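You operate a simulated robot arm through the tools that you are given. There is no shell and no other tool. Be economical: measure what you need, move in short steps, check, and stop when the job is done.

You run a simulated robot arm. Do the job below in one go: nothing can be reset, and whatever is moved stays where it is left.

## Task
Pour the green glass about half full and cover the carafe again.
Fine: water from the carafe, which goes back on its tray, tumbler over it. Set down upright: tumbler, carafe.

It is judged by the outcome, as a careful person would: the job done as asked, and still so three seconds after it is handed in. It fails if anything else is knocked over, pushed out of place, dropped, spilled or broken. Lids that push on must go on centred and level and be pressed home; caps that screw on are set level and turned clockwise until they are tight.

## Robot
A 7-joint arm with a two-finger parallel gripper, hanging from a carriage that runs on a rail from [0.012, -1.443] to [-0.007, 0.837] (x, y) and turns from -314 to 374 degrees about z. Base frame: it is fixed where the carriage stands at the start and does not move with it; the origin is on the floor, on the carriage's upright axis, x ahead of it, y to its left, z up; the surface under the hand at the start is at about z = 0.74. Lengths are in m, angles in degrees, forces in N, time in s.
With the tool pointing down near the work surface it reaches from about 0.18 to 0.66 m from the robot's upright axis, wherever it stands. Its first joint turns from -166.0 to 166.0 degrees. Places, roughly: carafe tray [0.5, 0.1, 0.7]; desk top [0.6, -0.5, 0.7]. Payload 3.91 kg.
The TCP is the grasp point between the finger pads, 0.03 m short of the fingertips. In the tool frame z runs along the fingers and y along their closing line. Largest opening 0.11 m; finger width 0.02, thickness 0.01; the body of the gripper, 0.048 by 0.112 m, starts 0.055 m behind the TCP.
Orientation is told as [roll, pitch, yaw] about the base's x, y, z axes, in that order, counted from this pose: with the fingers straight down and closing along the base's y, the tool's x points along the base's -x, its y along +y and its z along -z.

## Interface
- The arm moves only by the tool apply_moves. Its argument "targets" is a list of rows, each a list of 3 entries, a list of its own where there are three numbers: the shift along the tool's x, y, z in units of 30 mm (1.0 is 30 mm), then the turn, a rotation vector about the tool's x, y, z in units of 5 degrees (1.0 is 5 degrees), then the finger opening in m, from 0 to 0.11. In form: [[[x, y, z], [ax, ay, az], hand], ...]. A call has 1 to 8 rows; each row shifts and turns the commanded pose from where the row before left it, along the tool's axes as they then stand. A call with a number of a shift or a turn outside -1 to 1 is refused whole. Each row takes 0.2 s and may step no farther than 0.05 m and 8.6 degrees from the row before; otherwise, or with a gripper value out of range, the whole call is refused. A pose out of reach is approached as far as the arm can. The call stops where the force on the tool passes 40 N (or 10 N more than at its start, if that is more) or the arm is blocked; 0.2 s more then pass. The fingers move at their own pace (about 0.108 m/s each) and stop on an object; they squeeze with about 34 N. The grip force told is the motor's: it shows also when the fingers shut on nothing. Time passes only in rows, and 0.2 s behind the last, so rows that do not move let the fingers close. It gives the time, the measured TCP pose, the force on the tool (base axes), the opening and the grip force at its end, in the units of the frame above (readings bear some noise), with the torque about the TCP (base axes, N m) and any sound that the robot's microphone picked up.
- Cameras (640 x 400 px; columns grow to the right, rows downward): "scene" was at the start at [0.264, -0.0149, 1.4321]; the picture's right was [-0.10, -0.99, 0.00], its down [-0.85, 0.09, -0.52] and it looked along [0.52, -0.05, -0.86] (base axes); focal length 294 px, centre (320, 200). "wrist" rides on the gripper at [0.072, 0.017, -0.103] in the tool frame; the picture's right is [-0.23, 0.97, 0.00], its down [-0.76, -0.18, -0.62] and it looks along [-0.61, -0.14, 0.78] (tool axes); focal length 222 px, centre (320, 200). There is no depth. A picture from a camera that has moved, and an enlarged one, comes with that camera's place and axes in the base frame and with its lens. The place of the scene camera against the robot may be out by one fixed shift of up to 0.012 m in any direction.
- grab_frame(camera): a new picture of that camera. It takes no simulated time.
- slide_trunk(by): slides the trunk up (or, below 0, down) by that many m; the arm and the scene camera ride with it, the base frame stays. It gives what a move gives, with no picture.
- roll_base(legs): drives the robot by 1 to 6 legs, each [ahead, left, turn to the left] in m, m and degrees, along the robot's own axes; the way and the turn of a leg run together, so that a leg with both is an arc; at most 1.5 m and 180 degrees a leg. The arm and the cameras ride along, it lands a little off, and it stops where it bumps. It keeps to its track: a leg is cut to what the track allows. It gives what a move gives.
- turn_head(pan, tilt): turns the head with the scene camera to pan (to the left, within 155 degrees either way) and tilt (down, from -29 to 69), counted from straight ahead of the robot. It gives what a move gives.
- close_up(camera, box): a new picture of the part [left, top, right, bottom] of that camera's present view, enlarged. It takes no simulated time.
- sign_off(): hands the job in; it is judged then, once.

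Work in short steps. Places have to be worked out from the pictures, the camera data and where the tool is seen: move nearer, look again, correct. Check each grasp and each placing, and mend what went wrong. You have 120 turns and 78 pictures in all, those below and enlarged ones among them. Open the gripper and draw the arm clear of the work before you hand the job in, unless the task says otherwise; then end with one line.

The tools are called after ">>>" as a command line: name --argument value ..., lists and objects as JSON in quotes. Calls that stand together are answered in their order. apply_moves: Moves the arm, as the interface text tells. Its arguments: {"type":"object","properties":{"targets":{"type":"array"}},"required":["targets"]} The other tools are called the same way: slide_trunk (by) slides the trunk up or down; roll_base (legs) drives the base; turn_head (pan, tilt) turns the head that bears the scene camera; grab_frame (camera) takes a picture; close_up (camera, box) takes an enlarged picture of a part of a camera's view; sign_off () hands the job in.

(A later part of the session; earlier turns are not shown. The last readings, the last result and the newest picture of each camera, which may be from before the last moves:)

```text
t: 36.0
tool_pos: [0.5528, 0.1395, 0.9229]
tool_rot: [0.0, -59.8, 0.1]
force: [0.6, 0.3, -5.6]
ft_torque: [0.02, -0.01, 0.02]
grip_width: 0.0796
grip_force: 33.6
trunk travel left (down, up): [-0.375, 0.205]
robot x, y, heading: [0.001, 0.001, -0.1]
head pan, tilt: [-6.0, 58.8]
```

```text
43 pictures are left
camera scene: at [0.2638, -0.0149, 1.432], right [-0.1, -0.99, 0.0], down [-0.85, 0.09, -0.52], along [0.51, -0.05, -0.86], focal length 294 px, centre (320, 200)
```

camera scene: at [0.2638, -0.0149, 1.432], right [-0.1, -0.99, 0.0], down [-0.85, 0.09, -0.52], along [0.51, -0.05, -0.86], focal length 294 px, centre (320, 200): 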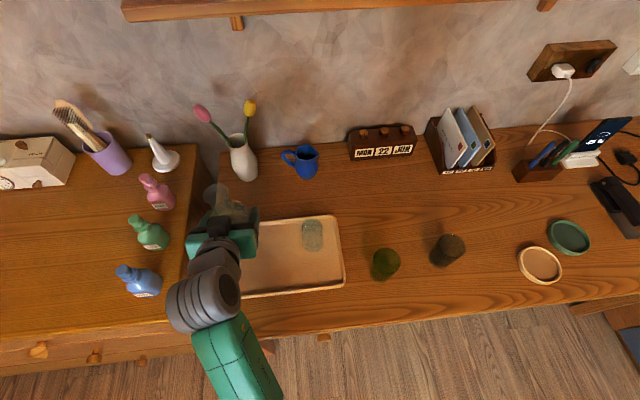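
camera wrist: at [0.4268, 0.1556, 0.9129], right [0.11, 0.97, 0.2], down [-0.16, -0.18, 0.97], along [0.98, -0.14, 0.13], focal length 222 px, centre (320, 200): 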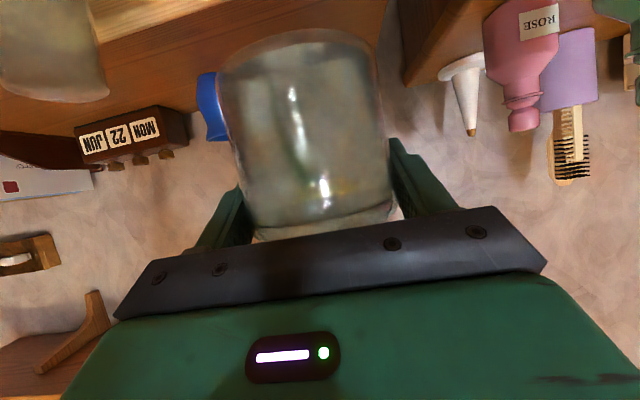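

The carafe hangs upright, about 0.57 kg. I'll carry it to a pre-pour place left of the green glass, high up, keeping it upright.

>>> apply_moves --targets '[[[0.156, -0.915, -0.329], [0, 0, 0], 0.05], [[0.156, -0.915, -0.329], [0, 0, 0], 0.05], [[0.156, -0.915, -0.329], [0, 0, 0], 0.05], [[0.156, -0.915, -0.329], [0, 0, 0], 0.05], [[0.156, -0.915, -0.329], [0, 0, 0], 0.05], [[0.156, -0.915, -0.329], [0, 0, 0], 0.05], [[0.156, -0.915, -0.329], [0, 0, 0], 0.05], [[0.156, -0.915, -0.329], [0, 0, 0], 0.05]]'

>>> grab_frame --camera "wrist"

>>> close_up --camera "scene" --box '[300, 190, 480, 310]'

```text
t: 37.8
tool_pos: [0.4658, -0.0815, 0.9302]
tool_rot: [0.1, -59.9, 0.1]
force: [0.6, 1.0, -6.0]
ft_torque: [0.02, -0.03, -0.01]
grip_width: 0.079
grip_force: 33.9
trunk travel left (down, up): [-0.375, 0.205]
robot x, y, heading: [0.0015, 0.0007, 0.3]
head pan, tilt: [-6.0, 58.8]
```

```text
42 pictures are left
camera wrist: at [0.3414, -0.065, 0.9192], right [0.11, 0.97, 0.2], down [-0.16, -0.18, 0.97], along [0.98, -0.14, 0.13], focal length 222 px, centre (320, 200)
```

wrist: 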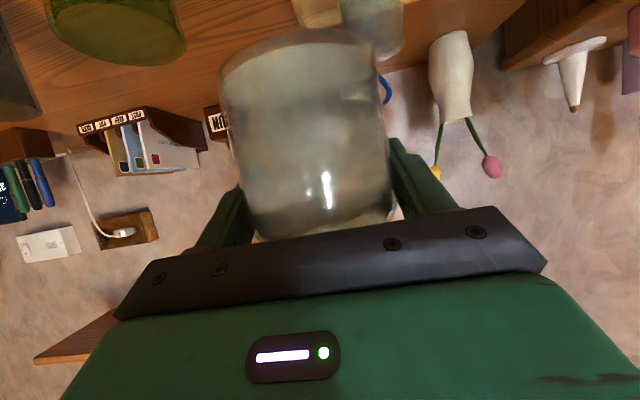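

```text
3.33 times, centred on (390, 250) of scene
camera zoom: at [0.2639, -0.0148, 1.432], right [-0.1, -0.99, 0.0], down [-0.85, 0.09, -0.52], along [0.51, -0.05, -0.86], focal length 979 px, centre (87, 33)
```

zoom: 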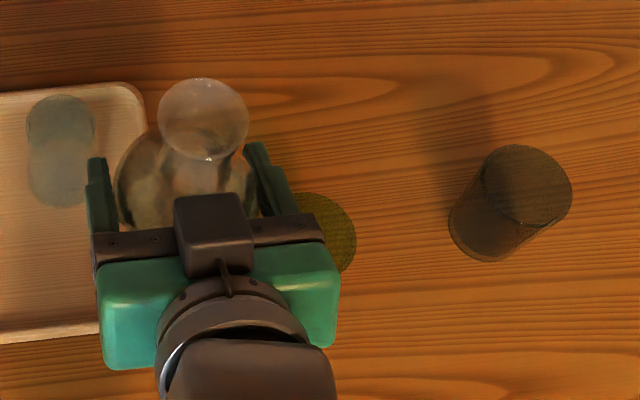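

The glass resolves to (0.467, -0.168) and the mouth to about 0.085 above the TCP. I'll tilt to 40°, which is below the pouring point, and lower so the lip is over the glass.

>>> apply_moves --targets '[[[0, 0.25, 0], [-0.5, 0, 0.866], 0.05], [[0, 0, 0], [-0.5, 0, 0.866], 0.05], [[0, 0, 0], [-0.5, 0, 0.866], 0.05], [[0, 0, 0], [-0.5, 0, 0.866], 0.05], [[0, 0, 0], [-0.5, 0, 0.866], 0.05], [[0, 0, 0], [-0.5, 0, 0.866], 0.05], [[0, 0, 0], [-0.5, 0, 0.866], 0.05], [[0, 0, 0], [-0.5, 0, 0.866], 0.05]]'

>>> apply_moves --targets '[[[0.516, -0.5, 0.298], [0, 0, 0], 0.05], [[0.516, -0.5, 0.298], [0, 0, 0], 0.05], [[0.516, -0.5, 0.298], [0, 0, 0], 0.05]]'

>>> grab_frame --camera "wrist"

>>> close_up --camera "scene" --box '[300, 190, 480, 310]'

```text
t: 39.6
tool_pos: [0.4665, -0.0756, 0.9306]
tool_rot: [59.3, -41.6, -48.2]
force: [0.5, 0.0, -5.1]
ft_torque: [-0.05, 0.0, -0.03]
grip_width: 0.0793
grip_force: 34.1
trunk travel left (down, up): [-0.375, 0.205]
robot x, y, heading: [-0.0011, 0.0025, -0.3]
head pan, tilt: [-6.0, 58.8]
```

```text
t: 40.4
tool_pos: [0.4632, -0.0733, 0.8597]
tool_rot: [59.4, -41.5, -48.1]
force: [0.0, 0.7, -6.2]
ft_torque: [-0.02, -0.03, 0.01]
grip_width: 0.0791
grip_force: 34.1
trunk travel left (down, up): [-0.375, 0.205]
robot x, y, heading: [-0.0004, -0.0005, -0.0]
head pan, tilt: [-6.0, 58.8]
```

```text
40 pictures are left
camera wrist: at [0.3389, -0.0528, 0.8623], right [0.11, 0.62, 0.78], down [-0.16, -0.76, 0.63], along [0.98, -0.19, 0.01], focal length 222 px, centre (320, 200)
```

wrist: 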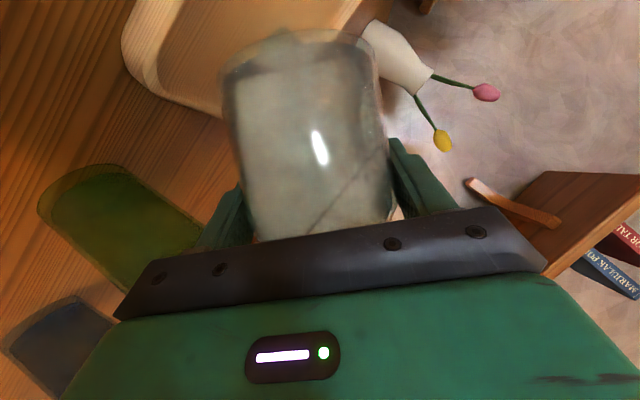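

```text
3.33 times, centred on (390, 250) of scene
camera zoom: at [0.2639, -0.0148, 1.432], right [-0.1, -0.99, 0.0], down [-0.85, 0.09, -0.52], along [0.52, -0.05, -0.86], focal length 979 px, centre (87, 33)
```

zoom: 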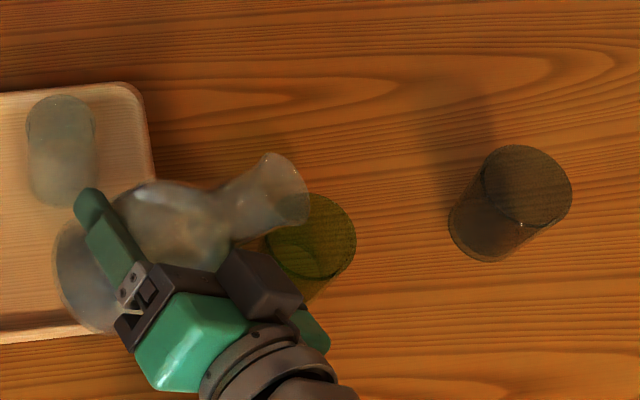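

The mouth geometry checks out (about 0.09 above the TCP), with the lip just above the glass's left half. I'll tilt on to 55° and lower slightly; I expect pouring to start around 60°.

>>> apply_moves --targets '[[[0.045, 0.153, 0.18], [-0.5, 0, 0.866], 0.05], [[0, 0, 0], [-0.5, 0, 0.866], 0.05], [[0, 0, 0], [-0.5, 0, 0.866], 0.05], [[0.199, -0.328, 0.115], [0, 0, 0], 0.05]]'

>>> close_up --camera "scene" --box '[320, 200, 440, 290]'

```text
t: 41.4
tool_pos: [0.4685, -0.0674, 0.8492]
tool_rot: [70.7, -29.8, -54.9]
force: [-0.2, 0.1, -5.5]
ft_torque: [-0.11, -0.03, -0.03]
grip_width: 0.0793
grip_force: 34.0
trunk travel left (down, up): [-0.375, 0.205]
robot x, y, heading: [0.0012, -0.0016, -0.1]
head pan, tilt: [-6.0, 58.8]
```

```text
4.44 times, centred on (380, 245) of scene
camera zoom: at [0.2639, -0.0148, 1.432], right [-0.1, -0.99, 0.0], down [-0.85, 0.09, -0.52], along [0.52, -0.05, -0.86], focal length 1305 px, centre (53, 0)
```

zoom: 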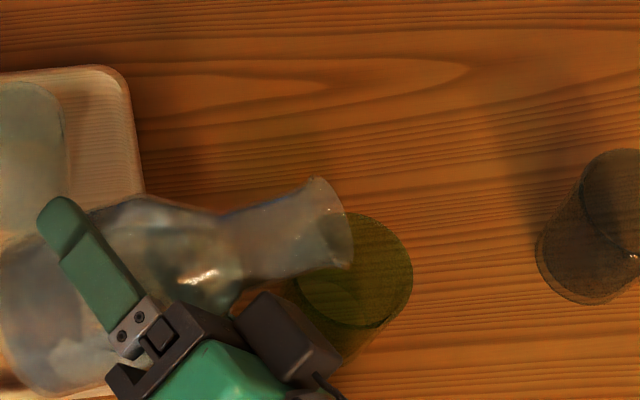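

The lip is over the glass. I'll tilt to 65° and look.

>>> apply_moves --targets '[[[0, 0, 0], [-0.5, 0, 0.866], 0.05], [[0, 0, 0], [-0.5, 0, 0.866], 0.05]]'

>>> close_up --camera "scene" --box '[320, 200, 440, 290]'

```text
t: 42.0
tool_pos: [0.4692, -0.0667, 0.848]
tool_rot: [76.9, -21.4, -57.4]
force: [0.3, -0.6, -6.0]
ft_torque: [-0.04, -0.04, -0.04]
grip_width: 0.0794
grip_force: 33.6
trunk travel left (down, up): [-0.375, 0.205]
robot x, y, heading: [-0.0011, -0.0003, 0.1]
head pan, tilt: [-6.0, 58.8]
```

```text
4.44 times, centred on (380, 245) of scene
camera zoom: at [0.2639, -0.0148, 1.432], right [-0.1, -0.99, 0.0], down [-0.85, 0.09, -0.52], along [0.51, -0.05, -0.86], focal length 1305 px, centre (53, 0)
```

zoom: 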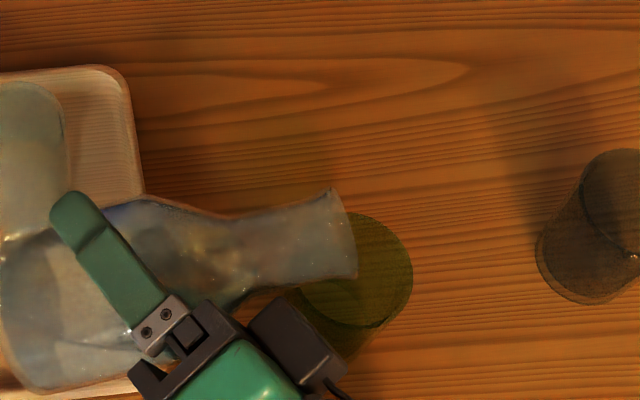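

No stream yet. I'll go one more 5° step to 70°.

>>> apply_moves --targets '[[[0, 0, 0], [-0.5, 0, 0.866], 0.05]]'

>>> close_up --camera "scene" --box '[320, 200, 440, 290]'

```text
t: 42.4
tool_pos: [0.4696, -0.0679, 0.8465]
tool_rot: [79.7, -17.2, -58.4]
force: [0.7, -0.4, -6.4]
ft_torque: [-0.05, 0.01, 0.0]
grip_width: 0.0794
grip_force: 34.2
trunk travel left (down, up): [-0.375, 0.205]
robot x, y, heading: [0.0019, 0.0007, 0.2]
head pan, tilt: [-6.0, 58.8]
```

```text
4.44 times, centred on (380, 245) of scene
camera zoom: at [0.2639, -0.0148, 1.432], right [-0.1, -0.99, 0.0], down [-0.85, 0.09, -0.52], along [0.51, -0.05, -0.86], focal length 1305 px, centre (53, 0)
```

zoom: 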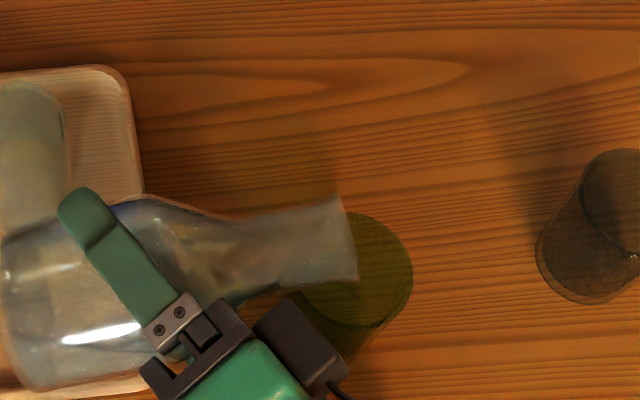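

Still nothing seems to flow. I'll go to 75° and hold briefly.

>>> apply_moves --targets '[[[0, 0, 0], [-0.5, 0, 0.866], 0.05]]'

>>> close_up --camera "scene" --box '[320, 200, 440, 290]'

>>> grab_frame --camera "wrist"

```text
t: 42.8
tool_pos: [0.4688, -0.069, 0.8474]
tool_rot: [82.5, -12.9, -59.2]
force: [0.3, -0.5, -6.0]
ft_torque: [-0.05, -0.03, 0.04]
grip_width: 0.0788
grip_force: 34.3
trunk travel left (down, up): [-0.375, 0.205]
robot x, y, heading: [0.0025, -0.0023, 0.2]
head pan, tilt: [-6.0, 58.8]
```

```text
4.44 times, centred on (380, 245) of scene
camera zoom: at [0.2639, -0.0148, 1.432], right [-0.1, -0.99, 0.0], down [-0.85, 0.09, -0.52], along [0.51, -0.05, -0.86], focal length 1305 px, centre (53, 0)
```

zoom: 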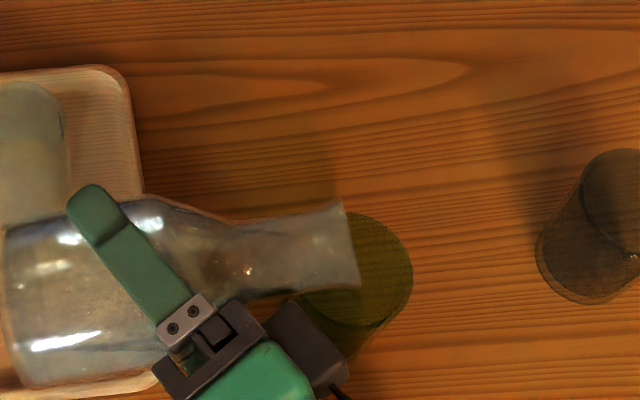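

```text
34 pictures are left
camera wrist: at [0.3442, -0.0534, 0.861], right [0.11, 0.06, 0.99], down [-0.16, -0.98, 0.08], along [0.98, -0.17, -0.1], focal length 222 px, centre (320, 200)
```

wrist: 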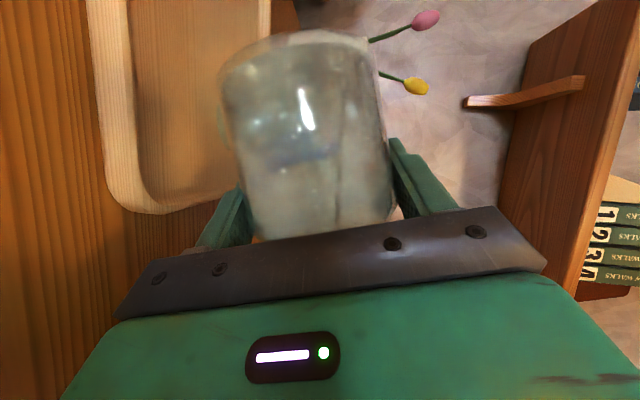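

The water line looks near the lip height. I'll hold a moment to see whether it flows (weight, sound).

>>> apply_moves --targets '[[[0, 0, 0], [-0.25, 0, 0.433], 0.05], [[0, 0, 0], [0, 0, 0], 0.05], [[0, 0, 0], [0, 0, 0], 0.05]]'

>>> close_up --camera "scene" --box '[340, 215, 420, 285]'

```text
t: 43.6
tool_pos: [0.47, -0.0676, 0.8482]
tool_rot: [83.6, -10.8, -59.4]
force: [0.1, 0.2, -5.8]
ft_torque: [-0.02, 0.0, 0.02]
grip_width: 0.0793
grip_force: 34.2
trunk travel left (down, up): [-0.375, 0.205]
robot x, y, heading: [-0.0005, -0.0002, 0.0]
head pan, tilt: [-6.0, 58.8]
```

```text
5.71 times, centred on (380, 250) of scene
camera zoom: at [0.2639, -0.0148, 1.432], right [-0.1, -0.99, 0.0], down [-0.85, 0.09, -0.52], along [0.51, -0.05, -0.86], focal length 1678 px, centre (-23, -86)
```

zoom: 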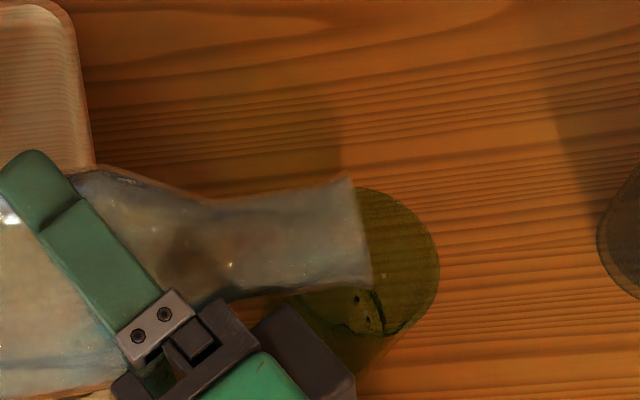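

Marks have appeared in the glass, so it seems to be starting. I'll tilt another 2.5° and hold.

>>> apply_moves --targets '[[[0, 0, 0], [-0.25, 0, 0.433], 0.05], [[0, 0, 0], [0, 0, 0], 0.05], [[0, 0, 0], [0, 0, 0], 0.05]]'

>>> close_up --camera "scene" --box '[340, 215, 420, 285]'

```text
t: 44.4
tool_pos: [0.4696, -0.0674, 0.8482]
tool_rot: [85.0, -8.6, -59.6]
force: [0.3, 0.4, -6.0]
ft_torque: [-0.03, -0.04, -0.02]
grip_width: 0.0793
grip_force: 33.9
trunk travel left (down, up): [-0.375, 0.205]
robot x, y, heading: [-0.0008, 0.0009, 0.0]
head pan, tilt: [-6.0, 58.8]
```

```text
5.71 times, centred on (380, 250) of scene
camera zoom: at [0.2639, -0.0148, 1.432], right [-0.1, -0.99, 0.0], down [-0.85, 0.09, -0.52], along [0.51, -0.05, -0.86], focal length 1678 px, centre (-23, -86)
```

zoom: 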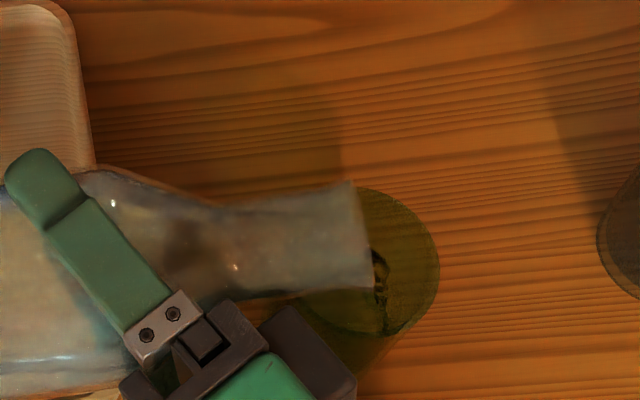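

A thin stream is falling inside the glass, slightly right of its centre. I'll shift 8 mm left, tilt 2.5° more and hold.

>>> apply_moves --targets '[[[0.228, 0.046, 0.131], [0, 0, 0], 0.05], [[0, 0, 0], [-0.25, 0, 0.433], 0.05], [[0, 0, 0], [0, 0, 0], 0.05], [[0, 0, 0], [0, 0, 0], 0.05], [[0, 0, 0], [0, 0, 0], 0.05]]'

>>> close_up --camera "scene" --box '[340, 215, 420, 285]'

```text
t: 45.6
tool_pos: [0.4682, -0.0599, 0.8476]
tool_rot: [86.2, -6.5, -59.7]
force: [0.0, -0.5, -5.5]
ft_torque: [-0.03, -0.06, 0.0]
grip_width: 0.0792
grip_force: 34.6
trunk travel left (down, up): [-0.375, 0.205]
robot x, y, heading: [-0.0002, 0.0031, 0.0]
head pan, tilt: [-6.0, 58.8]
```

```text
5.71 times, centred on (380, 250) of scene
camera zoom: at [0.2639, -0.0148, 1.432], right [-0.1, -0.99, 0.0], down [-0.85, 0.09, -0.52], along [0.52, -0.05, -0.86], focal length 1678 px, centre (-23, -86)
```

zoom: 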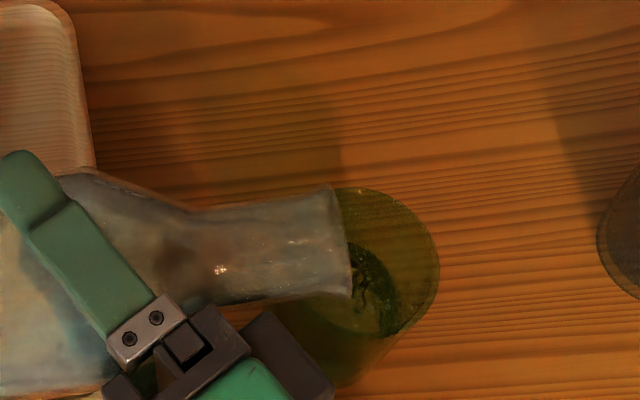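

It's flowing neatly into the glass. I'll hold another ~1.4 s at the same tilt.

>>> apply_moves --targets '[[[0, 0, 0], [-0.2, 0, 0.346], 0.05], [[0, 0, 0], [0, 0, 0], 0.05], [[0, 0, 0], [0, 0, 0], 0.05], [[0, 0, 0], [0, 0, 0], 0.05], [[0, 0, 0], [0, 0, 0], 0.05], [[0, 0, 0], [0, 0, 0], 0.05]]'

>>> close_up --camera "scene" --box '[340, 215, 420, 285]'

```text
t: 47.0
tool_pos: [0.4687, -0.0609, 0.8479]
tool_rot: [87.2, -4.7, -59.9]
force: [0.7, -0.6, -5.4]
ft_torque: [-0.04, -0.03, 0.01]
grip_width: 0.0794
grip_force: 34.5
trunk travel left (down, up): [-0.375, 0.205]
robot x, y, heading: [-0.0009, 0.0004, 0.3]
head pan, tilt: [-6.0, 58.8]
```

```text
5.71 times, centred on (380, 250) of scene
camera zoom: at [0.2639, -0.0148, 1.432], right [-0.1, -0.99, 0.0], down [-0.85, 0.09, -0.52], along [0.52, -0.05, -0.86], focal length 1678 px, centre (-23, -86)
```

zoom: 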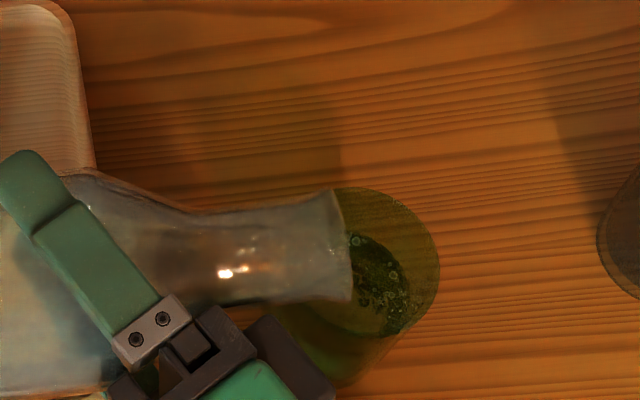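

There is clearly water with bubbles now. I'll tilt back to stop the flow and measure the level.

>>> apply_moves --targets '[[[0, 0, 0], [0.5, 0, -0.866], 0.05], [[0, 0, 0], [0.5, 0, -0.866], 0.05], [[0, 0, 0], [0.5, 0, -0.866], 0.05], [[0, 0, 0], [0.5, 0, -0.866], 0.05], [[0, 0, 0], [0.5, 0, -0.866], 0.05], [[0, 0, 0], [0.5, 0, -0.866], 0.05], [[0, 0, 0], [0.5, 0, -0.866], 0.05], [[0, 0, 0], [0, 0, 0], 0.05]]'

>>> close_up --camera "scene" --box '[340, 215, 420, 285]'

>>> grab_frame --camera "wrist"

```text
t: 48.8
tool_pos: [0.4693, -0.06, 0.8477]
tool_rot: [66.7, -34.3, -52.7]
force: [-0.1, 0.2, -4.9]
ft_torque: [-0.07, -0.04, -0.04]
grip_width: 0.0793
grip_force: 34.1
trunk travel left (down, up): [-0.375, 0.205]
robot x, y, heading: [-0.0021, 0.0032, 0.0]
head pan, tilt: [-6.0, 58.8]
```

```text
5.71 times, centred on (380, 250) of scene
camera zoom: at [0.2639, -0.0148, 1.432], right [-0.1, -0.99, 0.0], down [-0.85, 0.09, -0.52], along [0.52, -0.05, -0.86], focal length 1678 px, centre (-23, -86)
```

zoom: 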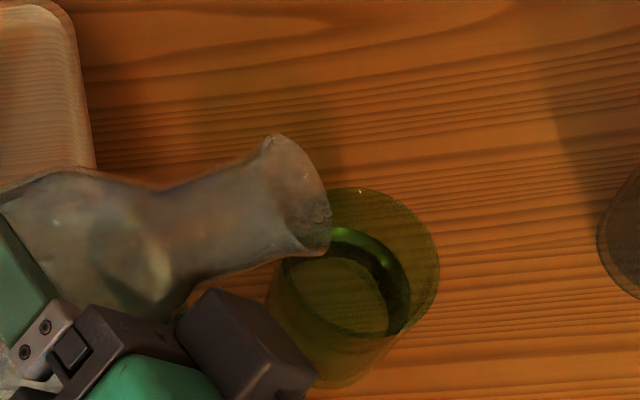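

```text
28 pictures are left
camera wrist: at [0.3439, -0.0408, 0.8537], right [0.11, 0.48, 0.87], down [-0.16, -0.85, 0.5], along [0.98, -0.19, -0.02], focal length 222 px, centre (320, 200)
```

wrist: 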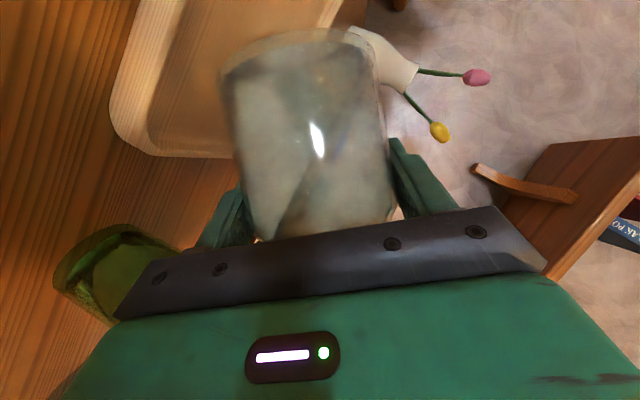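

The level needs a side check, so I'll zoom the wrist view on the glass.

>>> close_up --camera "wrist" --box '[40, 200, 200, 330]'

```text
3.08 times, centred on (120, 265) of wrist
camera zoom: at [0.3439, -0.0408, 0.8537], right [0.11, 0.48, 0.87], down [-0.16, -0.85, 0.5], along [0.98, -0.19, -0.02], focal length 684 px, centre (935, 0)
```

zoom: 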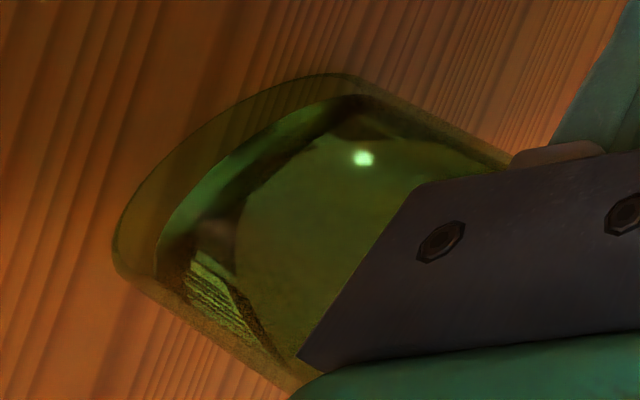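

I'll bring the carafe upright and lift it aside for a clear look at the glass.

>>> apply_moves --targets '[[[0, 0, 0], [0.5, 0, -0.866], 0.05], [[0, 0, 0], [0.5, 0, -0.866], 0.05], [[0, 0, 0], [0.5, 0, -0.866], 0.05], [[0, 0, 0], [0.5, 0, -0.866], 0.05], [[0, 0, 0], [0.5, 0, -0.866], 0.05], [[0, 0, 0], [0.5, 0, -0.866], 0.05], [[0, 0, 0], [0.5, 0, -0.866], 0.05], [[0, 0, 0], [0.5, 0, -0.866], 0.05]]'

>>> apply_moves --targets '[[[0, 0, 0], [0.5, 0, -0.866], 0.05], [[0, 0, 0], [0.45, 0, -0.779], 0.05], [[-0.606, 0.6, -0.35], [0, 0, 0], 0.05], [[-0.606, 0.8, -0.35], [0, 0, 0], 0.05], [[-0.606, 0.8, -0.35], [0, 0, 0], 0.05], [[-0.4, 0.8, -0.23], [0, 0, 0], 0.05]]'

>>> grab_frame --camera "wrist"

>>> close_up --camera "scene" --box '[340, 215, 420, 285]'

```text
t: 50.6
tool_pos: [0.4701, -0.06, 0.8476]
tool_rot: [18.4, -58.7, -15.8]
force: [0.0, 0.0, -5.2]
ft_torque: [-0.04, -0.02, 0.01]
grip_width: 0.0795
grip_force: 33.6
trunk travel left (down, up): [-0.375, 0.205]
robot x, y, heading: [-0.0016, -0.0003, 0.0]
head pan, tilt: [-6.0, 58.8]
```

```text
t: 52.0
tool_pos: [0.4701, 0.0281, 0.9243]
tool_rot: [0.0, -60.0, 0.0]
force: [0.3, -0.7, -5.6]
ft_torque: [-0.01, -0.02, 0.01]
grip_width: 0.0794
grip_force: 34.2
trunk travel left (down, up): [-0.375, 0.205]
robot x, y, heading: [-0.0005, -0.0064, -0.0]
head pan, tilt: [-6.0, 58.8]
```

```text
26 pictures are left
camera wrist: at [0.3446, 0.0463, 0.9126], right [0.11, 0.97, 0.2], down [-0.16, -0.18, 0.97], along [0.98, -0.14, 0.13], focal length 222 px, centre (320, 200)
```

wrist: 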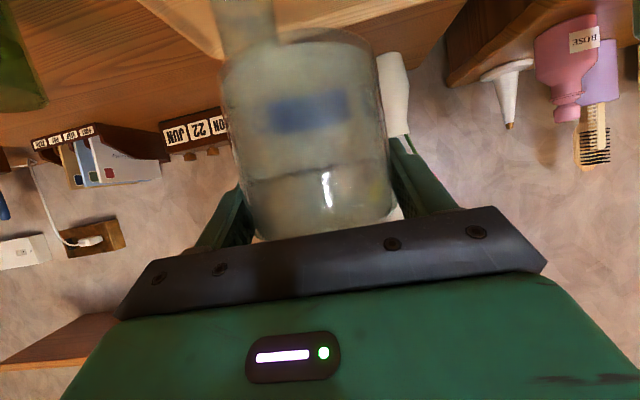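

```text
5.71 times, centred on (380, 250) of scene
camera zoom: at [0.2639, -0.0149, 1.432], right [-0.1, -0.99, 0.0], down [-0.85, 0.09, -0.52], along [0.52, -0.05, -0.86], focal length 1678 px, centre (-23, -86)
```

zoom: 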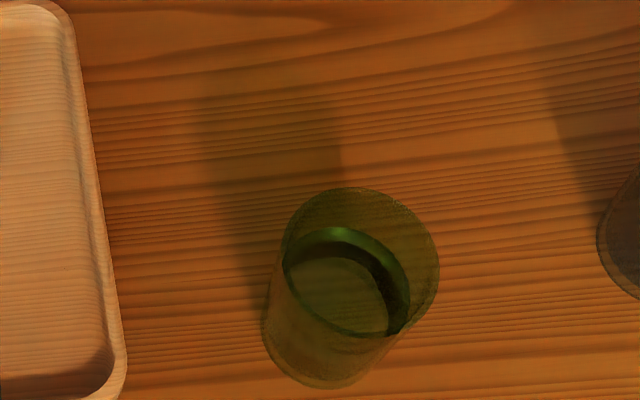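

The level reads a bit over half, and I'll measure it properly once the carafe is down. I'll carry the carafe back over its spot and lower it.

>>> apply_moves --targets '[[[-0.347, 0.937, 0.601], [0, 0, 0], 0.05], [[-0.347, 0.937, 0.601], [0, 0, 0], 0.05], [[-0.347, 0.937, 0.601], [0, 0, 0], 0.05], [[-0.347, 0.937, 0.601], [0, 0, 0], 0.05], [[0.641, 0, 0.37], [0, 0, 0], 0.05], [[0.641, 0, 0.37], [0, 0, 0], 0.05], [[0.641, 0, 0.37], [0, 0, 0], 0.05], [[0.641, 0, 0.37], [0, 0, 0], 0.05]]'

```text
t: 53.8
tool_pos: [0.5504, 0.1419, 0.8364]
tool_rot: [0.1, -59.9, 0.0]
force: [1.1, 0.7, -5.6]
ft_torque: [-0.03, -0.01, 0.02]
grip_width: 0.0795
grip_force: 34.3
trunk travel left (down, up): [-0.375, 0.205]
robot x, y, heading: [0.0014, -0.0018, -0.1]
head pan, tilt: [-6.0, 58.8]
```

Over its spot. I'll lower the last bit gently.

>>> apply_moves --targets '[[[0.27, -0.03, 0.27], [0, 0, 0], 0.05], [[0.26, 0, 0.15], [0, 0, 0], 0.05], [[0.13, 0, 0.075], [0, 0, 0], 0.05]]'

>>> apply_moves --targets '[[[0.087, 0, 0.05], [0, 0, 0], 0.05], [[0.087, 0, 0.05], [0, 0, 0], 0.05]]'

```text
t: 54.6
tool_pos: [0.5544, 0.1412, 0.8104]
tool_rot: [0.0, -60.0, 0.0]
force: [0.1, 0.8, -4.2]
ft_torque: [-0.05, 0.0, -0.05]
grip_width: 0.0792
grip_force: 34.1
trunk travel left (down, up): [-0.375, 0.205]
robot x, y, heading: [0.002, -0.0003, 0.1]
head pan, tilt: [-6.0, 58.8]
```

```text
t: 55.2
tool_pos: [0.5552, 0.1427, 0.8079]
tool_rot: [0.1, -60.3, 0.0]
force: [-7.2, -1.4, 14.5]
ft_torque: [-0.15, 0.8, -0.01]
grip_width: 0.0793
grip_force: 34.0
trunk travel left (down, up): [-0.375, 0.205]
robot x, y, heading: [0.0035, -0.0029, 0.1]
head pan, tilt: [-6.0, 58.8]
```

It's seated on the tray. I'll relax slightly, open, and draw straight back.

>>> apply_moves --targets '[[[-0.07, 0, -0.04], [0, 0, 0], 0.05], [[0, 0, 0], [0, 0, 0], 0.09], [[0, 0, 0], [0, 0, 0], 0.11], [[0, 0, 0], [0, 0, 0], 0.11], [[0.35, 0, -0.606], [0, 0, 0], 0.11], [[0.5, 0, -0.866], [0, 0, 0], 0.11], [[0.5, 0, -0.866], [0, 0, 0], 0.11], [[0.5, 0, -0.866], [0, 0, 0], 0.11]]'

>>> grab_frame --camera "wrist"

```text
t: 57.0
tool_pos: [0.4443, 0.14, 0.8084]
tool_rot: [0.1, -60.1, -0.1]
force: [-0.6, -0.4, 1.1]
ft_torque: [0.0, 0.05, 0.02]
grip_width: 0.11
grip_force: 0.1
trunk travel left (down, up): [-0.375, 0.205]
robot x, y, heading: [0.0022, 0.0002, -0.1]
head pan, tilt: [-6.0, 58.8]
```

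```text
24 pictures are left
camera wrist: at [0.3181, 0.1575, 0.7977], right [0.11, 0.97, 0.2], down [-0.16, -0.18, 0.97], along [0.98, -0.14, 0.13], focal length 222 px, centre (320, 200)
```

wrist: 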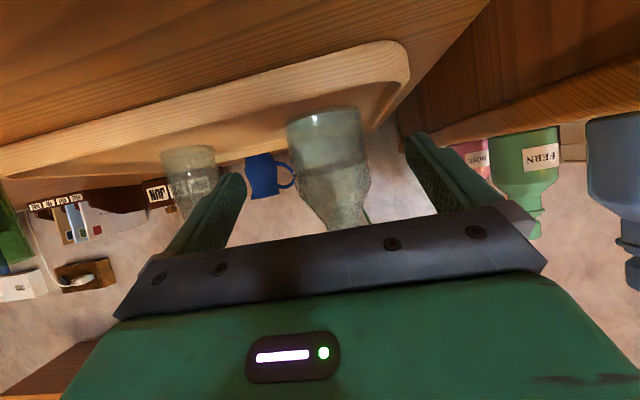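

The carafe stands upright on its tray. I'll slide right for a low side view of the green glass.

>>> apply_moves --targets '[[[-0.2165, -0.917, -0.125], [0, 0, 0], 0.11], [[-0.2165, -0.917, -0.125], [0, 0, 0], 0.11], [[-0.2165, -0.917, -0.125], [0, 0, 0], 0.11], [[-0.2165, -0.917, -0.125], [0, 0, 0], 0.11]]'

>>> close_up --camera "wrist" --box '[0, 90, 200, 270]'

```text
t: 58.0
tool_pos: [0.4456, 0.0323, 0.8376]
tool_rot: [0.0, -60.0, 0.0]
force: [0.7, 0.5, 0.6]
ft_torque: [0.0, 0.0, -0.04]
grip_width: 0.1101
grip_force: 0.0
trunk travel left (down, up): [-0.375, 0.205]
robot x, y, heading: [-0.0008, 0.0023, 0.1]
head pan, tilt: [-6.0, 58.8]
```

```text
2.22 times, centred on (100, 180) of wrist
camera zoom: at [0.3208, 0.0486, 0.8264], right [0.11, 0.97, 0.2], down [-0.16, -0.18, 0.97], along [0.98, -0.14, 0.13], focal length 494 px, centre (809, 244)
```

zoom: 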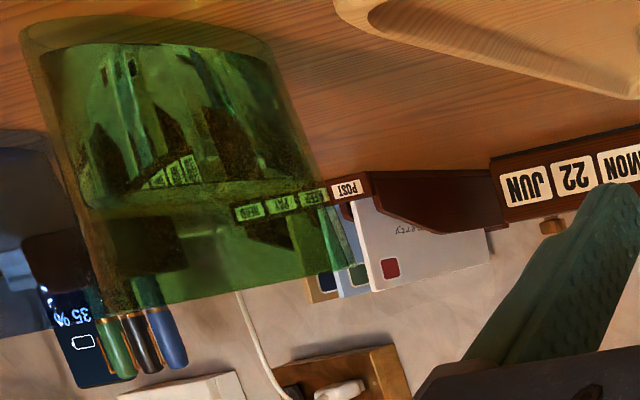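

Side view: water surface z ≈ 0.792, inner floor ≈ 0.750, rim ≈ 0.824, so it is about half full by volume. That's good, so I'll leave it. Next I'll rise and turn the tool down again to fetch the tumbler.

>>> apply_moves --targets '[[[-0.866, 0, -0.5], [0, 0, 0], 0.11], [[-0.866, 0, -0.5], [0, 0, 0], 0.11], [[-0.866, 0, -0.5], [0, 0, 0], 0.11], [[-0.866, 0, -0.5], [0, 0, 0], 0.11], [[-0.866, 0, -0.5], [0, 1, 0], 0.11], [[-0.866, 0, -0.5], [0, 1, 0], 0.11], [[0, 0, 0], [0, 1, 0], 0.11], [[0, 0, 0], [0, 1, 0], 0.11]]'

>>> apply_moves --targets '[[[0, 0, 0], [0, 1, 0], 0.11], [[0, 0, 0], [0, 1, 0], 0.11], [[0, 0, 0], [0, 1, 0], 0.11], [[0, 0, 0], [0, 1, 0], 0.11], [[0, 0, 0], [0, 1, 0], 0.11], [[0, 0, 0], [0, 1, 0], 0.11], [[0, 0, 0], [0, 1, 0], 0.11], [[0, 0, 0], [0, 1, 0], 0.11]]'

>>> grab_frame --camera "wrist"

```text
t: 59.8
tool_pos: [0.4471, 0.032, 1.0174]
tool_rot: [0.0, -39.9, -0.1]
force: [-0.1, 1.0, 0.4]
ft_torque: [-0.01, -0.01, 0.0]
grip_width: 0.11
grip_force: 0.0
trunk travel left (down, up): [-0.375, 0.205]
robot x, y, heading: [-0.0015, -0.0013, -0.1]
head pan, tilt: [-6.0, 58.8]
```

```text
t: 61.6
tool_pos: [0.448, 0.0308, 1.0176]
tool_rot: [0.1, -40.0, -0.1]
force: [-0.8, 0.0, 0.8]
ft_torque: [0.01, -0.02, -0.02]
grip_width: 0.11
grip_force: 0.0
out of reach, approached as far as the arm can: row 1, 2, 3, 4, 5, 6, 7, 8
trunk travel left (down, up): [-0.375, 0.205]
robot x, y, heading: [0.0014, 0.0007, -0.1]
head pan, tilt: [-6.0, 58.8]
```

```text
22 pictures are left
camera wrist: at [0.3258, 0.0481, 1.0504], right [0.17, 0.97, 0.15], down [0.18, -0.18, 0.97], along [0.97, -0.14, -0.21], focal length 222 px, centre (320, 200)
```

wrist: 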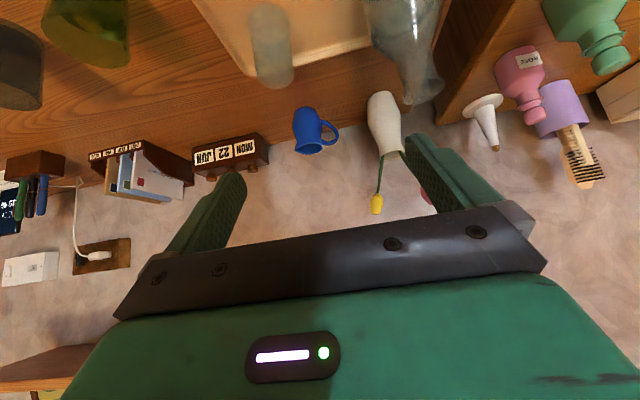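

The wrist ran out of reach so close in. I'll move forward (clear at this height) and try the turn again.

>>> apply_moves --targets '[[[-0.766, 0, 0.643], [0, 0, 0], 0.11], [[-0.766, 0, 0.643], [0, 0, 0], 0.11], [[-0.766, 0, 0.643], [0, 0, 0], 0.11], [[0, 0, 0], [0, 1, 0], 0.11], [[0, 0, 0], [0, 1, 0], 0.11]]'

```text
t: 62.8
tool_pos: [0.5412, 0.0312, 1.025]
tool_rot: [-0.3, -32.3, -0.1]
force: [0.5, -0.5, 0.1]
ft_torque: [0.05, -0.02, 0.06]
grip_width: 0.11
grip_force: 0.1
out of reach, approached as far as the arm can: row 5
trunk travel left (down, up): [-0.375, 0.205]
robot x, y, heading: [-0.0009, 0.0014, 0.1]
head pan, tilt: [-6.0, 58.8]
```

It's probably a joint limit in this elbow posture. I'll raise the trunk a little and retry the turn with a different arm configuration.

>>> slide_trunk --by 0.1

>>> apply_moves --targets '[[[0.3, 0, 0.5], [0, 0.6, 0], 0.11], [[0.3, 0, 0.5], [0, 0.6, 0], 0.11], [[0.3, 0, 0.5], [0, 0.6, 0], 0.11]]'

>>> grab_frame --camera "scene"

```text
t: 64.1
tool_pos: [0.5419, 0.0299, 1.1263]
tool_rot: [-0.3, -32.2, -0.2]
force: [-0.2, 0.5, -0.3]
ft_torque: [-0.04, 0.02, 0.02]
grip_width: 0.1098
grip_force: 0.1
trunk travel left (down, up): [-0.475, 0.105]
robot x, y, heading: [-0.0, -0.0017, 0.0]
head pan, tilt: [-6.0, 58.8]
```

```text
t: 64.9
tool_pos: [0.541, 0.0279, 1.0732]
tool_rot: [-0.2, -23.2, -0.1]
force: [0.4, 0.2, -0.4]
ft_torque: [0.0, -0.02, 0.0]
grip_width: 0.1102
grip_force: 0.1
trunk travel left (down, up): [-0.475, 0.105]
robot x, y, heading: [-0.0028, -0.0019, -0.0]
head pan, tilt: [-6.0, 58.8]
```

```text
21 pictures are left
camera scene: at [0.264, -0.0149, 1.5321], right [-0.1, -0.99, 0.0], down [-0.85, 0.09, -0.52], along [0.52, -0.05, -0.86], focal length 294 px, centre (320, 200)
```

scene: 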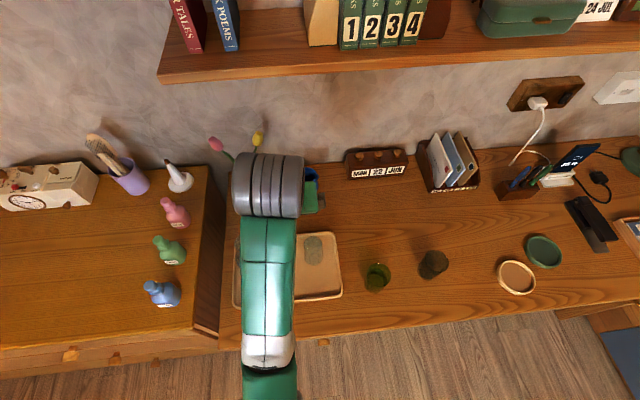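

It works again. I'll finish turning the tool straight down.

>>> apply_moves --targets '[[[0, -0.4, 0], [0, 1, 0], 0.11], [[0, -0.4, 0], [0, 1, 0], 0.11], [[0, -0.4, 0], [0, 1, 0], 0.11], [[0, -0.4, 0], [0, 1, 0], 0.11], [[0, 0, 0], [0.04, 0.63, 0], 0.11]]'

>>> grab_frame --camera "wrist"

```text
t: 66.1
tool_pos: [0.5407, -0.0191, 1.0732]
tool_rot: [-0.3, 0.0, -0.2]
force: [-0.6, -0.3, 0.4]
ft_torque: [0.03, -0.03, -0.01]
grip_width: 0.11
grip_force: 0.1
trunk travel left (down, up): [-0.475, 0.105]
robot x, y, heading: [0.0003, 0.0028, -0.1]
head pan, tilt: [-6.0, 58.8]
```

```text
20 pictures are left
camera wrist: at [0.4677, -0.0008, 1.1769], right [0.23, 0.97, -0.01], down [0.76, -0.18, 0.62], along [0.61, -0.15, -0.78], focal length 222 px, centre (320, 200)
```

wrist: 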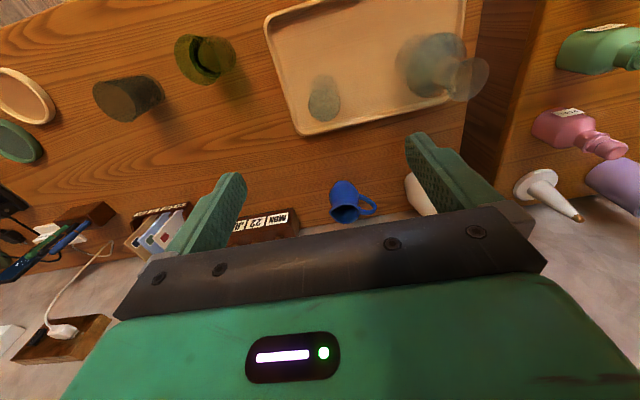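

The tool is straight down. I'll move over the tumbler at (0.5695, -0.0195) and descend to z ≈ 0.87.

>>> apply_moves --targets '[[[-0.96, 0, 0], [0.04, 0, 0], 0.11], [[0, 0, 1], [0, 0, 0], 0.11], [[0, 0, 1], [0, 0, 0], 0.11], [[0, 0, 1], [0, 0, 0], 0.11], [[0, 0, 1], [0, 0, 0], 0.11], [[0, 0, 1], [0, 0, 0], 0.11], [[0, 0, 1], [0, 0, 0], 0.11], [[0, 0, 0.65], [0, 0, 0], 0.11]]'

>>> grab_frame --camera "wrist"

```text
t: 67.9
tool_pos: [0.5698, -0.0195, 0.8747]
tool_rot: [-0.6, -0.1, -0.3]
force: [0.1, -0.1, -0.2]
ft_torque: [0.02, 0.0, 0.03]
grip_width: 0.1097
grip_force: 0.0
trunk travel left (down, up): [-0.475, 0.105]
robot x, y, heading: [-0.0011, 0.0017, 0.0]
head pan, tilt: [-6.0, 58.8]
```

```text
19 pictures are left
camera wrist: at [0.4981, -0.0019, 0.978], right [0.23, 0.97, -0.01], down [0.76, -0.17, 0.63], along [0.61, -0.15, -0.78], focal length 222 px, centre (320, 200)
```

wrist: 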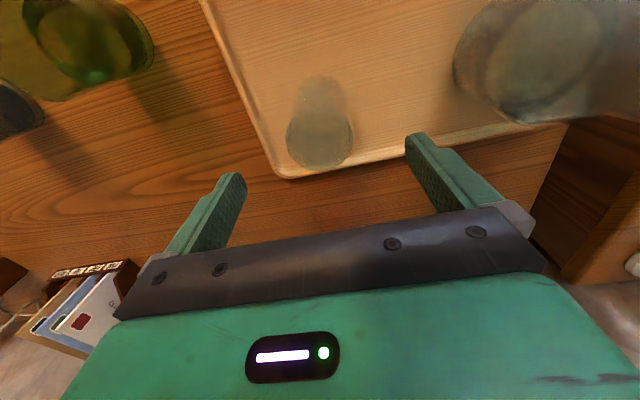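

The tumbler is between the fingers. I'll trim the 0.6° roll, descend to its previous grip height and close.

>>> apply_moves --targets '[[[0, 0, 0.9], [-0.12, 0, -0.05], 0.11], [[0, 0, 0.9], [0, 0, 0], 0.11], [[0, 0, 0.72], [0, 0, 0], 0.11], [[0, 0, 0], [0, 0, 0], 0.07], [[0, 0, 0], [0, 0, 0], 0.04], [[0, 0, 0], [0, 0, 0], 0.03]]'

```text
t: 69.3
tool_pos: [0.569, -0.0222, 0.7988]
tool_rot: [0.0, 0.0, 0.0]
force: [-0.3, 0.4, -0.2]
ft_torque: [-0.03, -0.01, -0.01]
grip_width: 0.055
grip_force: 33.5
trunk travel left (down, up): [-0.475, 0.105]
robot x, y, heading: [0.0012, 0.0014, -0.1]
head pan, tilt: [-6.0, 58.8]
```

Gripped at 0.055 again. I'll lift to z ≈ 1.0 and carry it close to the carafe.

>>> apply_moves --targets '[[[0, 0, -0.5], [0, 0, 0], 0.03], [[0, 0, -1], [0, 0, 0], 0.03], [[0, 0, -1], [0, 0, 0], 0.03], [[0, 0, -1], [0, 0, 0], 0.03], [[0, 0, -1], [0, 0, 0], 0.03], [[0, 0, -1], [0, 0, 0], 0.03], [[0, 0, -1], [0, 0, 0], 0.03], [[0, 0, -0.7], [0, 0, 0], 0.03]]'

>>> apply_moves --targets '[[[0.6, 0.9, 0], [0, 0, 0], 0.03], [[0, 0.9, 0], [0, 0, 0], 0.03], [[0, 0.9, 0], [0, 0, 0], 0.03]]'

>>> grab_frame --camera "wrist"

>>> close_up --camera "scene" --box '[215, 170, 355, 310]'

```text
t: 71.1
tool_pos: [0.5687, -0.0217, 1.0142]
tool_rot: [0.1, 0.0, 0.1]
force: [-1.4, 0.0, -1.2]
ft_torque: [-0.03, -0.01, 0.02]
grip_width: 0.0551
grip_force: 33.8
trunk travel left (down, up): [-0.475, 0.105]
robot x, y, heading: [0.0008, -0.0015, -0.1]
head pan, tilt: [-6.0, 58.8]
```

```text
t: 71.9
tool_pos: [0.5494, 0.0604, 1.0146]
tool_rot: [-0.1, -0.1, 0.0]
force: [0.3, -0.8, -0.7]
ft_torque: [-0.01, 0.01, 0.0]
grip_width: 0.0548
grip_force: 34.0
trunk travel left (down, up): [-0.475, 0.105]
robot x, y, heading: [-0.0031, -0.0027, -0.0]
head pan, tilt: [-6.0, 58.8]
```

```text
18 pictures are left
camera wrist: at [0.4769, 0.0776, 1.1185], right [0.23, 0.97, 0.0], down [0.76, -0.18, 0.62], along [0.61, -0.14, -0.78], focal length 222 px, centre (320, 200)
```

wrist: 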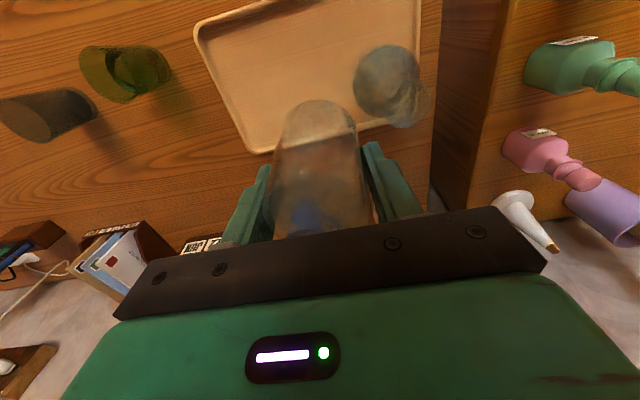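

```text
2.86 times, centred on (285, 240) of scene
camera zoom: at [0.264, -0.015, 1.5321], right [-0.1, -0.99, 0.0], down [-0.85, 0.09, -0.52], along [0.52, -0.05, -0.86], focal length 839 px, centre (420, 86)
```

zoom: 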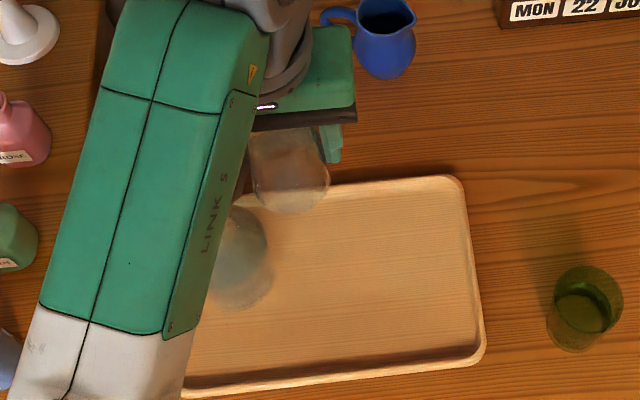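

Zooming on the carafe in the wrist view to locate its mouth.

>>> close_up --camera "wrist" --box '[330, 30, 450, 140]'

```text
3.64 times, centred on (390, 85) of wrist
camera zoom: at [0.4769, 0.0776, 1.1185], right [0.23, 0.97, 0.0], down [0.76, -0.18, 0.62], along [0.61, -0.14, -0.78], focal length 808 px, centre (66, 618)
```

zoom: 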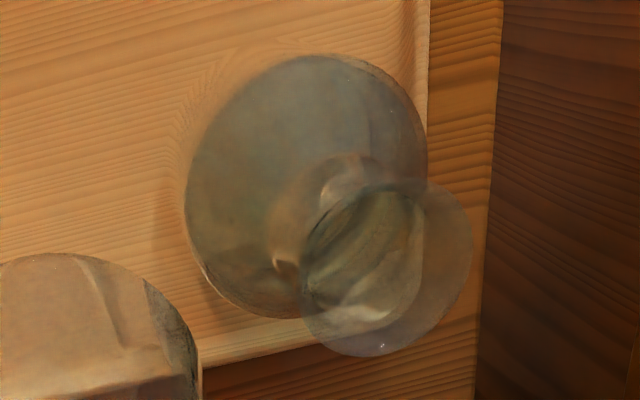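

The mouth is at about (0.5545, 0.143), agreeing with the release point. I'll move the tumbler over it to (0.554, 0.142).

>>> apply_moves --targets '[[[-0.05, 0.9, 0], [0, 0, 0], 0.03], [[-0.05, 0.9, 0], [0, 0, 0], 0.03], [[-0.05, 0.92, 0], [0, 0, 0], 0.03], [[0, 0, 0], [0, 0, 0], 0.03]]'

>>> close_up --camera "wrist" --box '[240, 40, 400, 240]'

```text
t: 72.9
tool_pos: [0.5525, 0.1413, 1.0152]
tool_rot: [0.0, -0.2, -0.1]
force: [1.0, 0.4, -0.8]
ft_torque: [0.01, -0.01, 0.01]
grip_width: 0.0551
grip_force: 34.1
trunk travel left (down, up): [-0.475, 0.105]
robot x, y, heading: [0.0025, -0.0017, -0.0]
head pan, tilt: [-6.0, 58.8]
```

```text
2.00 times, centred on (320, 140) of wrist
camera zoom: at [0.4807, 0.1577, 1.1189], right [0.23, 0.97, 0.0], down [0.76, -0.18, 0.62], along [0.61, -0.14, -0.78], focal length 444 px, centre (320, 320)
```

zoom: 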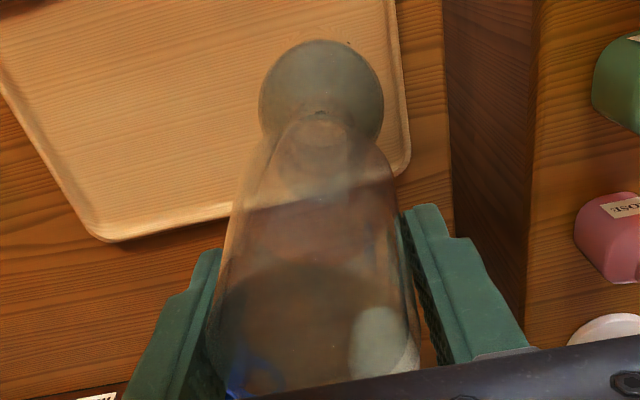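

Projected axis and carafe outline coincide within a few mm. I'll descend, first to just above the mouth, then in small steps.

>>> apply_moves --targets '[[[-0.04, 0.02, 0.7], [0, 0, 0], 0.03], [[0, 0, 0.7], [0, 0, 0], 0.03], [[0, 0, 0.3], [0, 0, 0], 0.03]]'

>>> close_up --camera "wrist" --box '[240, 20, 400, 220]'

>>> close_up --camera "scene" --box '[205, 170, 305, 300]'

```text
t: 73.7
tool_pos: [0.5557, 0.1418, 0.9644]
tool_rot: [0.0, -0.1, 0.1]
force: [-0.3, -0.1, -1.9]
ft_torque: [-0.01, 0.02, -0.02]
grip_width: 0.0552
grip_force: 34.0
trunk travel left (down, up): [-0.475, 0.105]
robot x, y, heading: [-0.0035, 0.0013, -0.1]
head pan, tilt: [-6.0, 58.8]
```

```text
2.00 times, centred on (320, 120) of wrist
camera zoom: at [0.4833, 0.1595, 1.067], right [0.23, 0.97, 0.0], down [0.76, -0.18, 0.62], along [0.61, -0.14, -0.78], focal length 444 px, centre (320, 360)
```

zoom: 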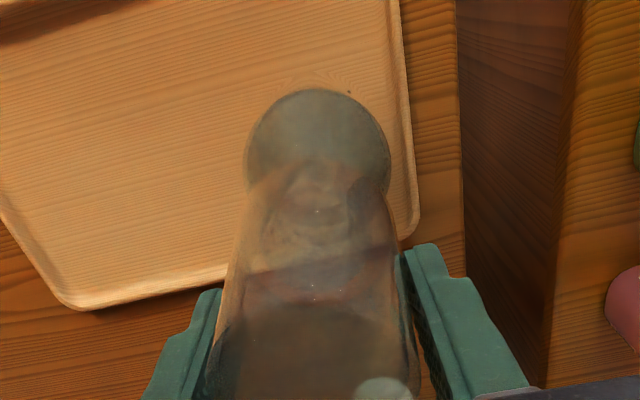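

```text
3.08 times, centred on (255, 235) of scene
camera zoom: at [0.264, -0.0149, 1.5321], right [-0.1, -0.99, 0.0], down [-0.85, 0.09, -0.52], along [0.52, -0.05, -0.86], focal length 904 px, centre (520, 92)
```

zoom: 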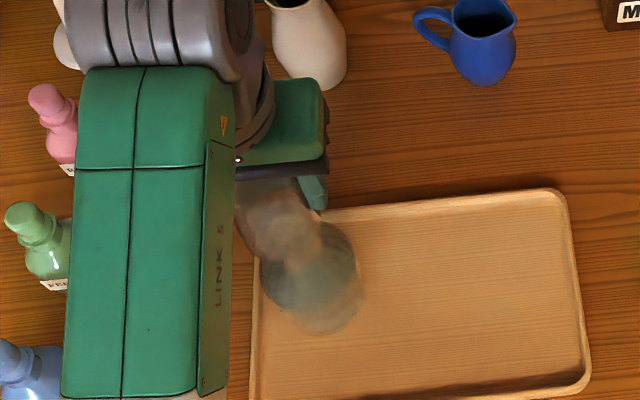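

Aligned. I'll descend in 6 mm steps, watching the force.

>>> apply_moves --targets '[[[0, 0, 0.2], [0, 0, 0], 0.03], [[0, 0, 0.2], [0, 0, 0], 0.03], [[0, 0, 0.15], [0, 0, 0], 0.03]]'

>>> apply_moves --targets '[[[0, 0, 0.2], [0, 0, 0], 0.03], [[0, 0, 0.2], [0, 0, 0], 0.03], [[0, 0, 0.2], [0, 0, 0], 0.03]]'

```text
t: 74.5
tool_pos: [0.5558, 0.1425, 0.9467]
tool_rot: [0.0, -0.1, -0.1]
force: [-0.5, 0.4, -1.0]
ft_torque: [-0.01, 0.02, -0.01]
grip_width: 0.055
grip_force: 34.3
trunk travel left (down, up): [-0.475, 0.105]
robot x, y, heading: [0.001, -0.0003, 0.2]
head pan, tilt: [-6.0, 58.8]
```

```text
t: 75.3
tool_pos: [0.5551, 0.1409, 0.9288]
tool_rot: [0.1, -0.1, 0.1]
force: [-1.2, -0.4, -1.1]
ft_torque: [0.02, -0.01, 0.01]
grip_width: 0.055
grip_force: 33.9
trunk travel left (down, up): [-0.475, 0.105]
robot x, y, heading: [0.0022, -0.0019, 0.1]
head pan, tilt: [-6.0, 58.8]
```

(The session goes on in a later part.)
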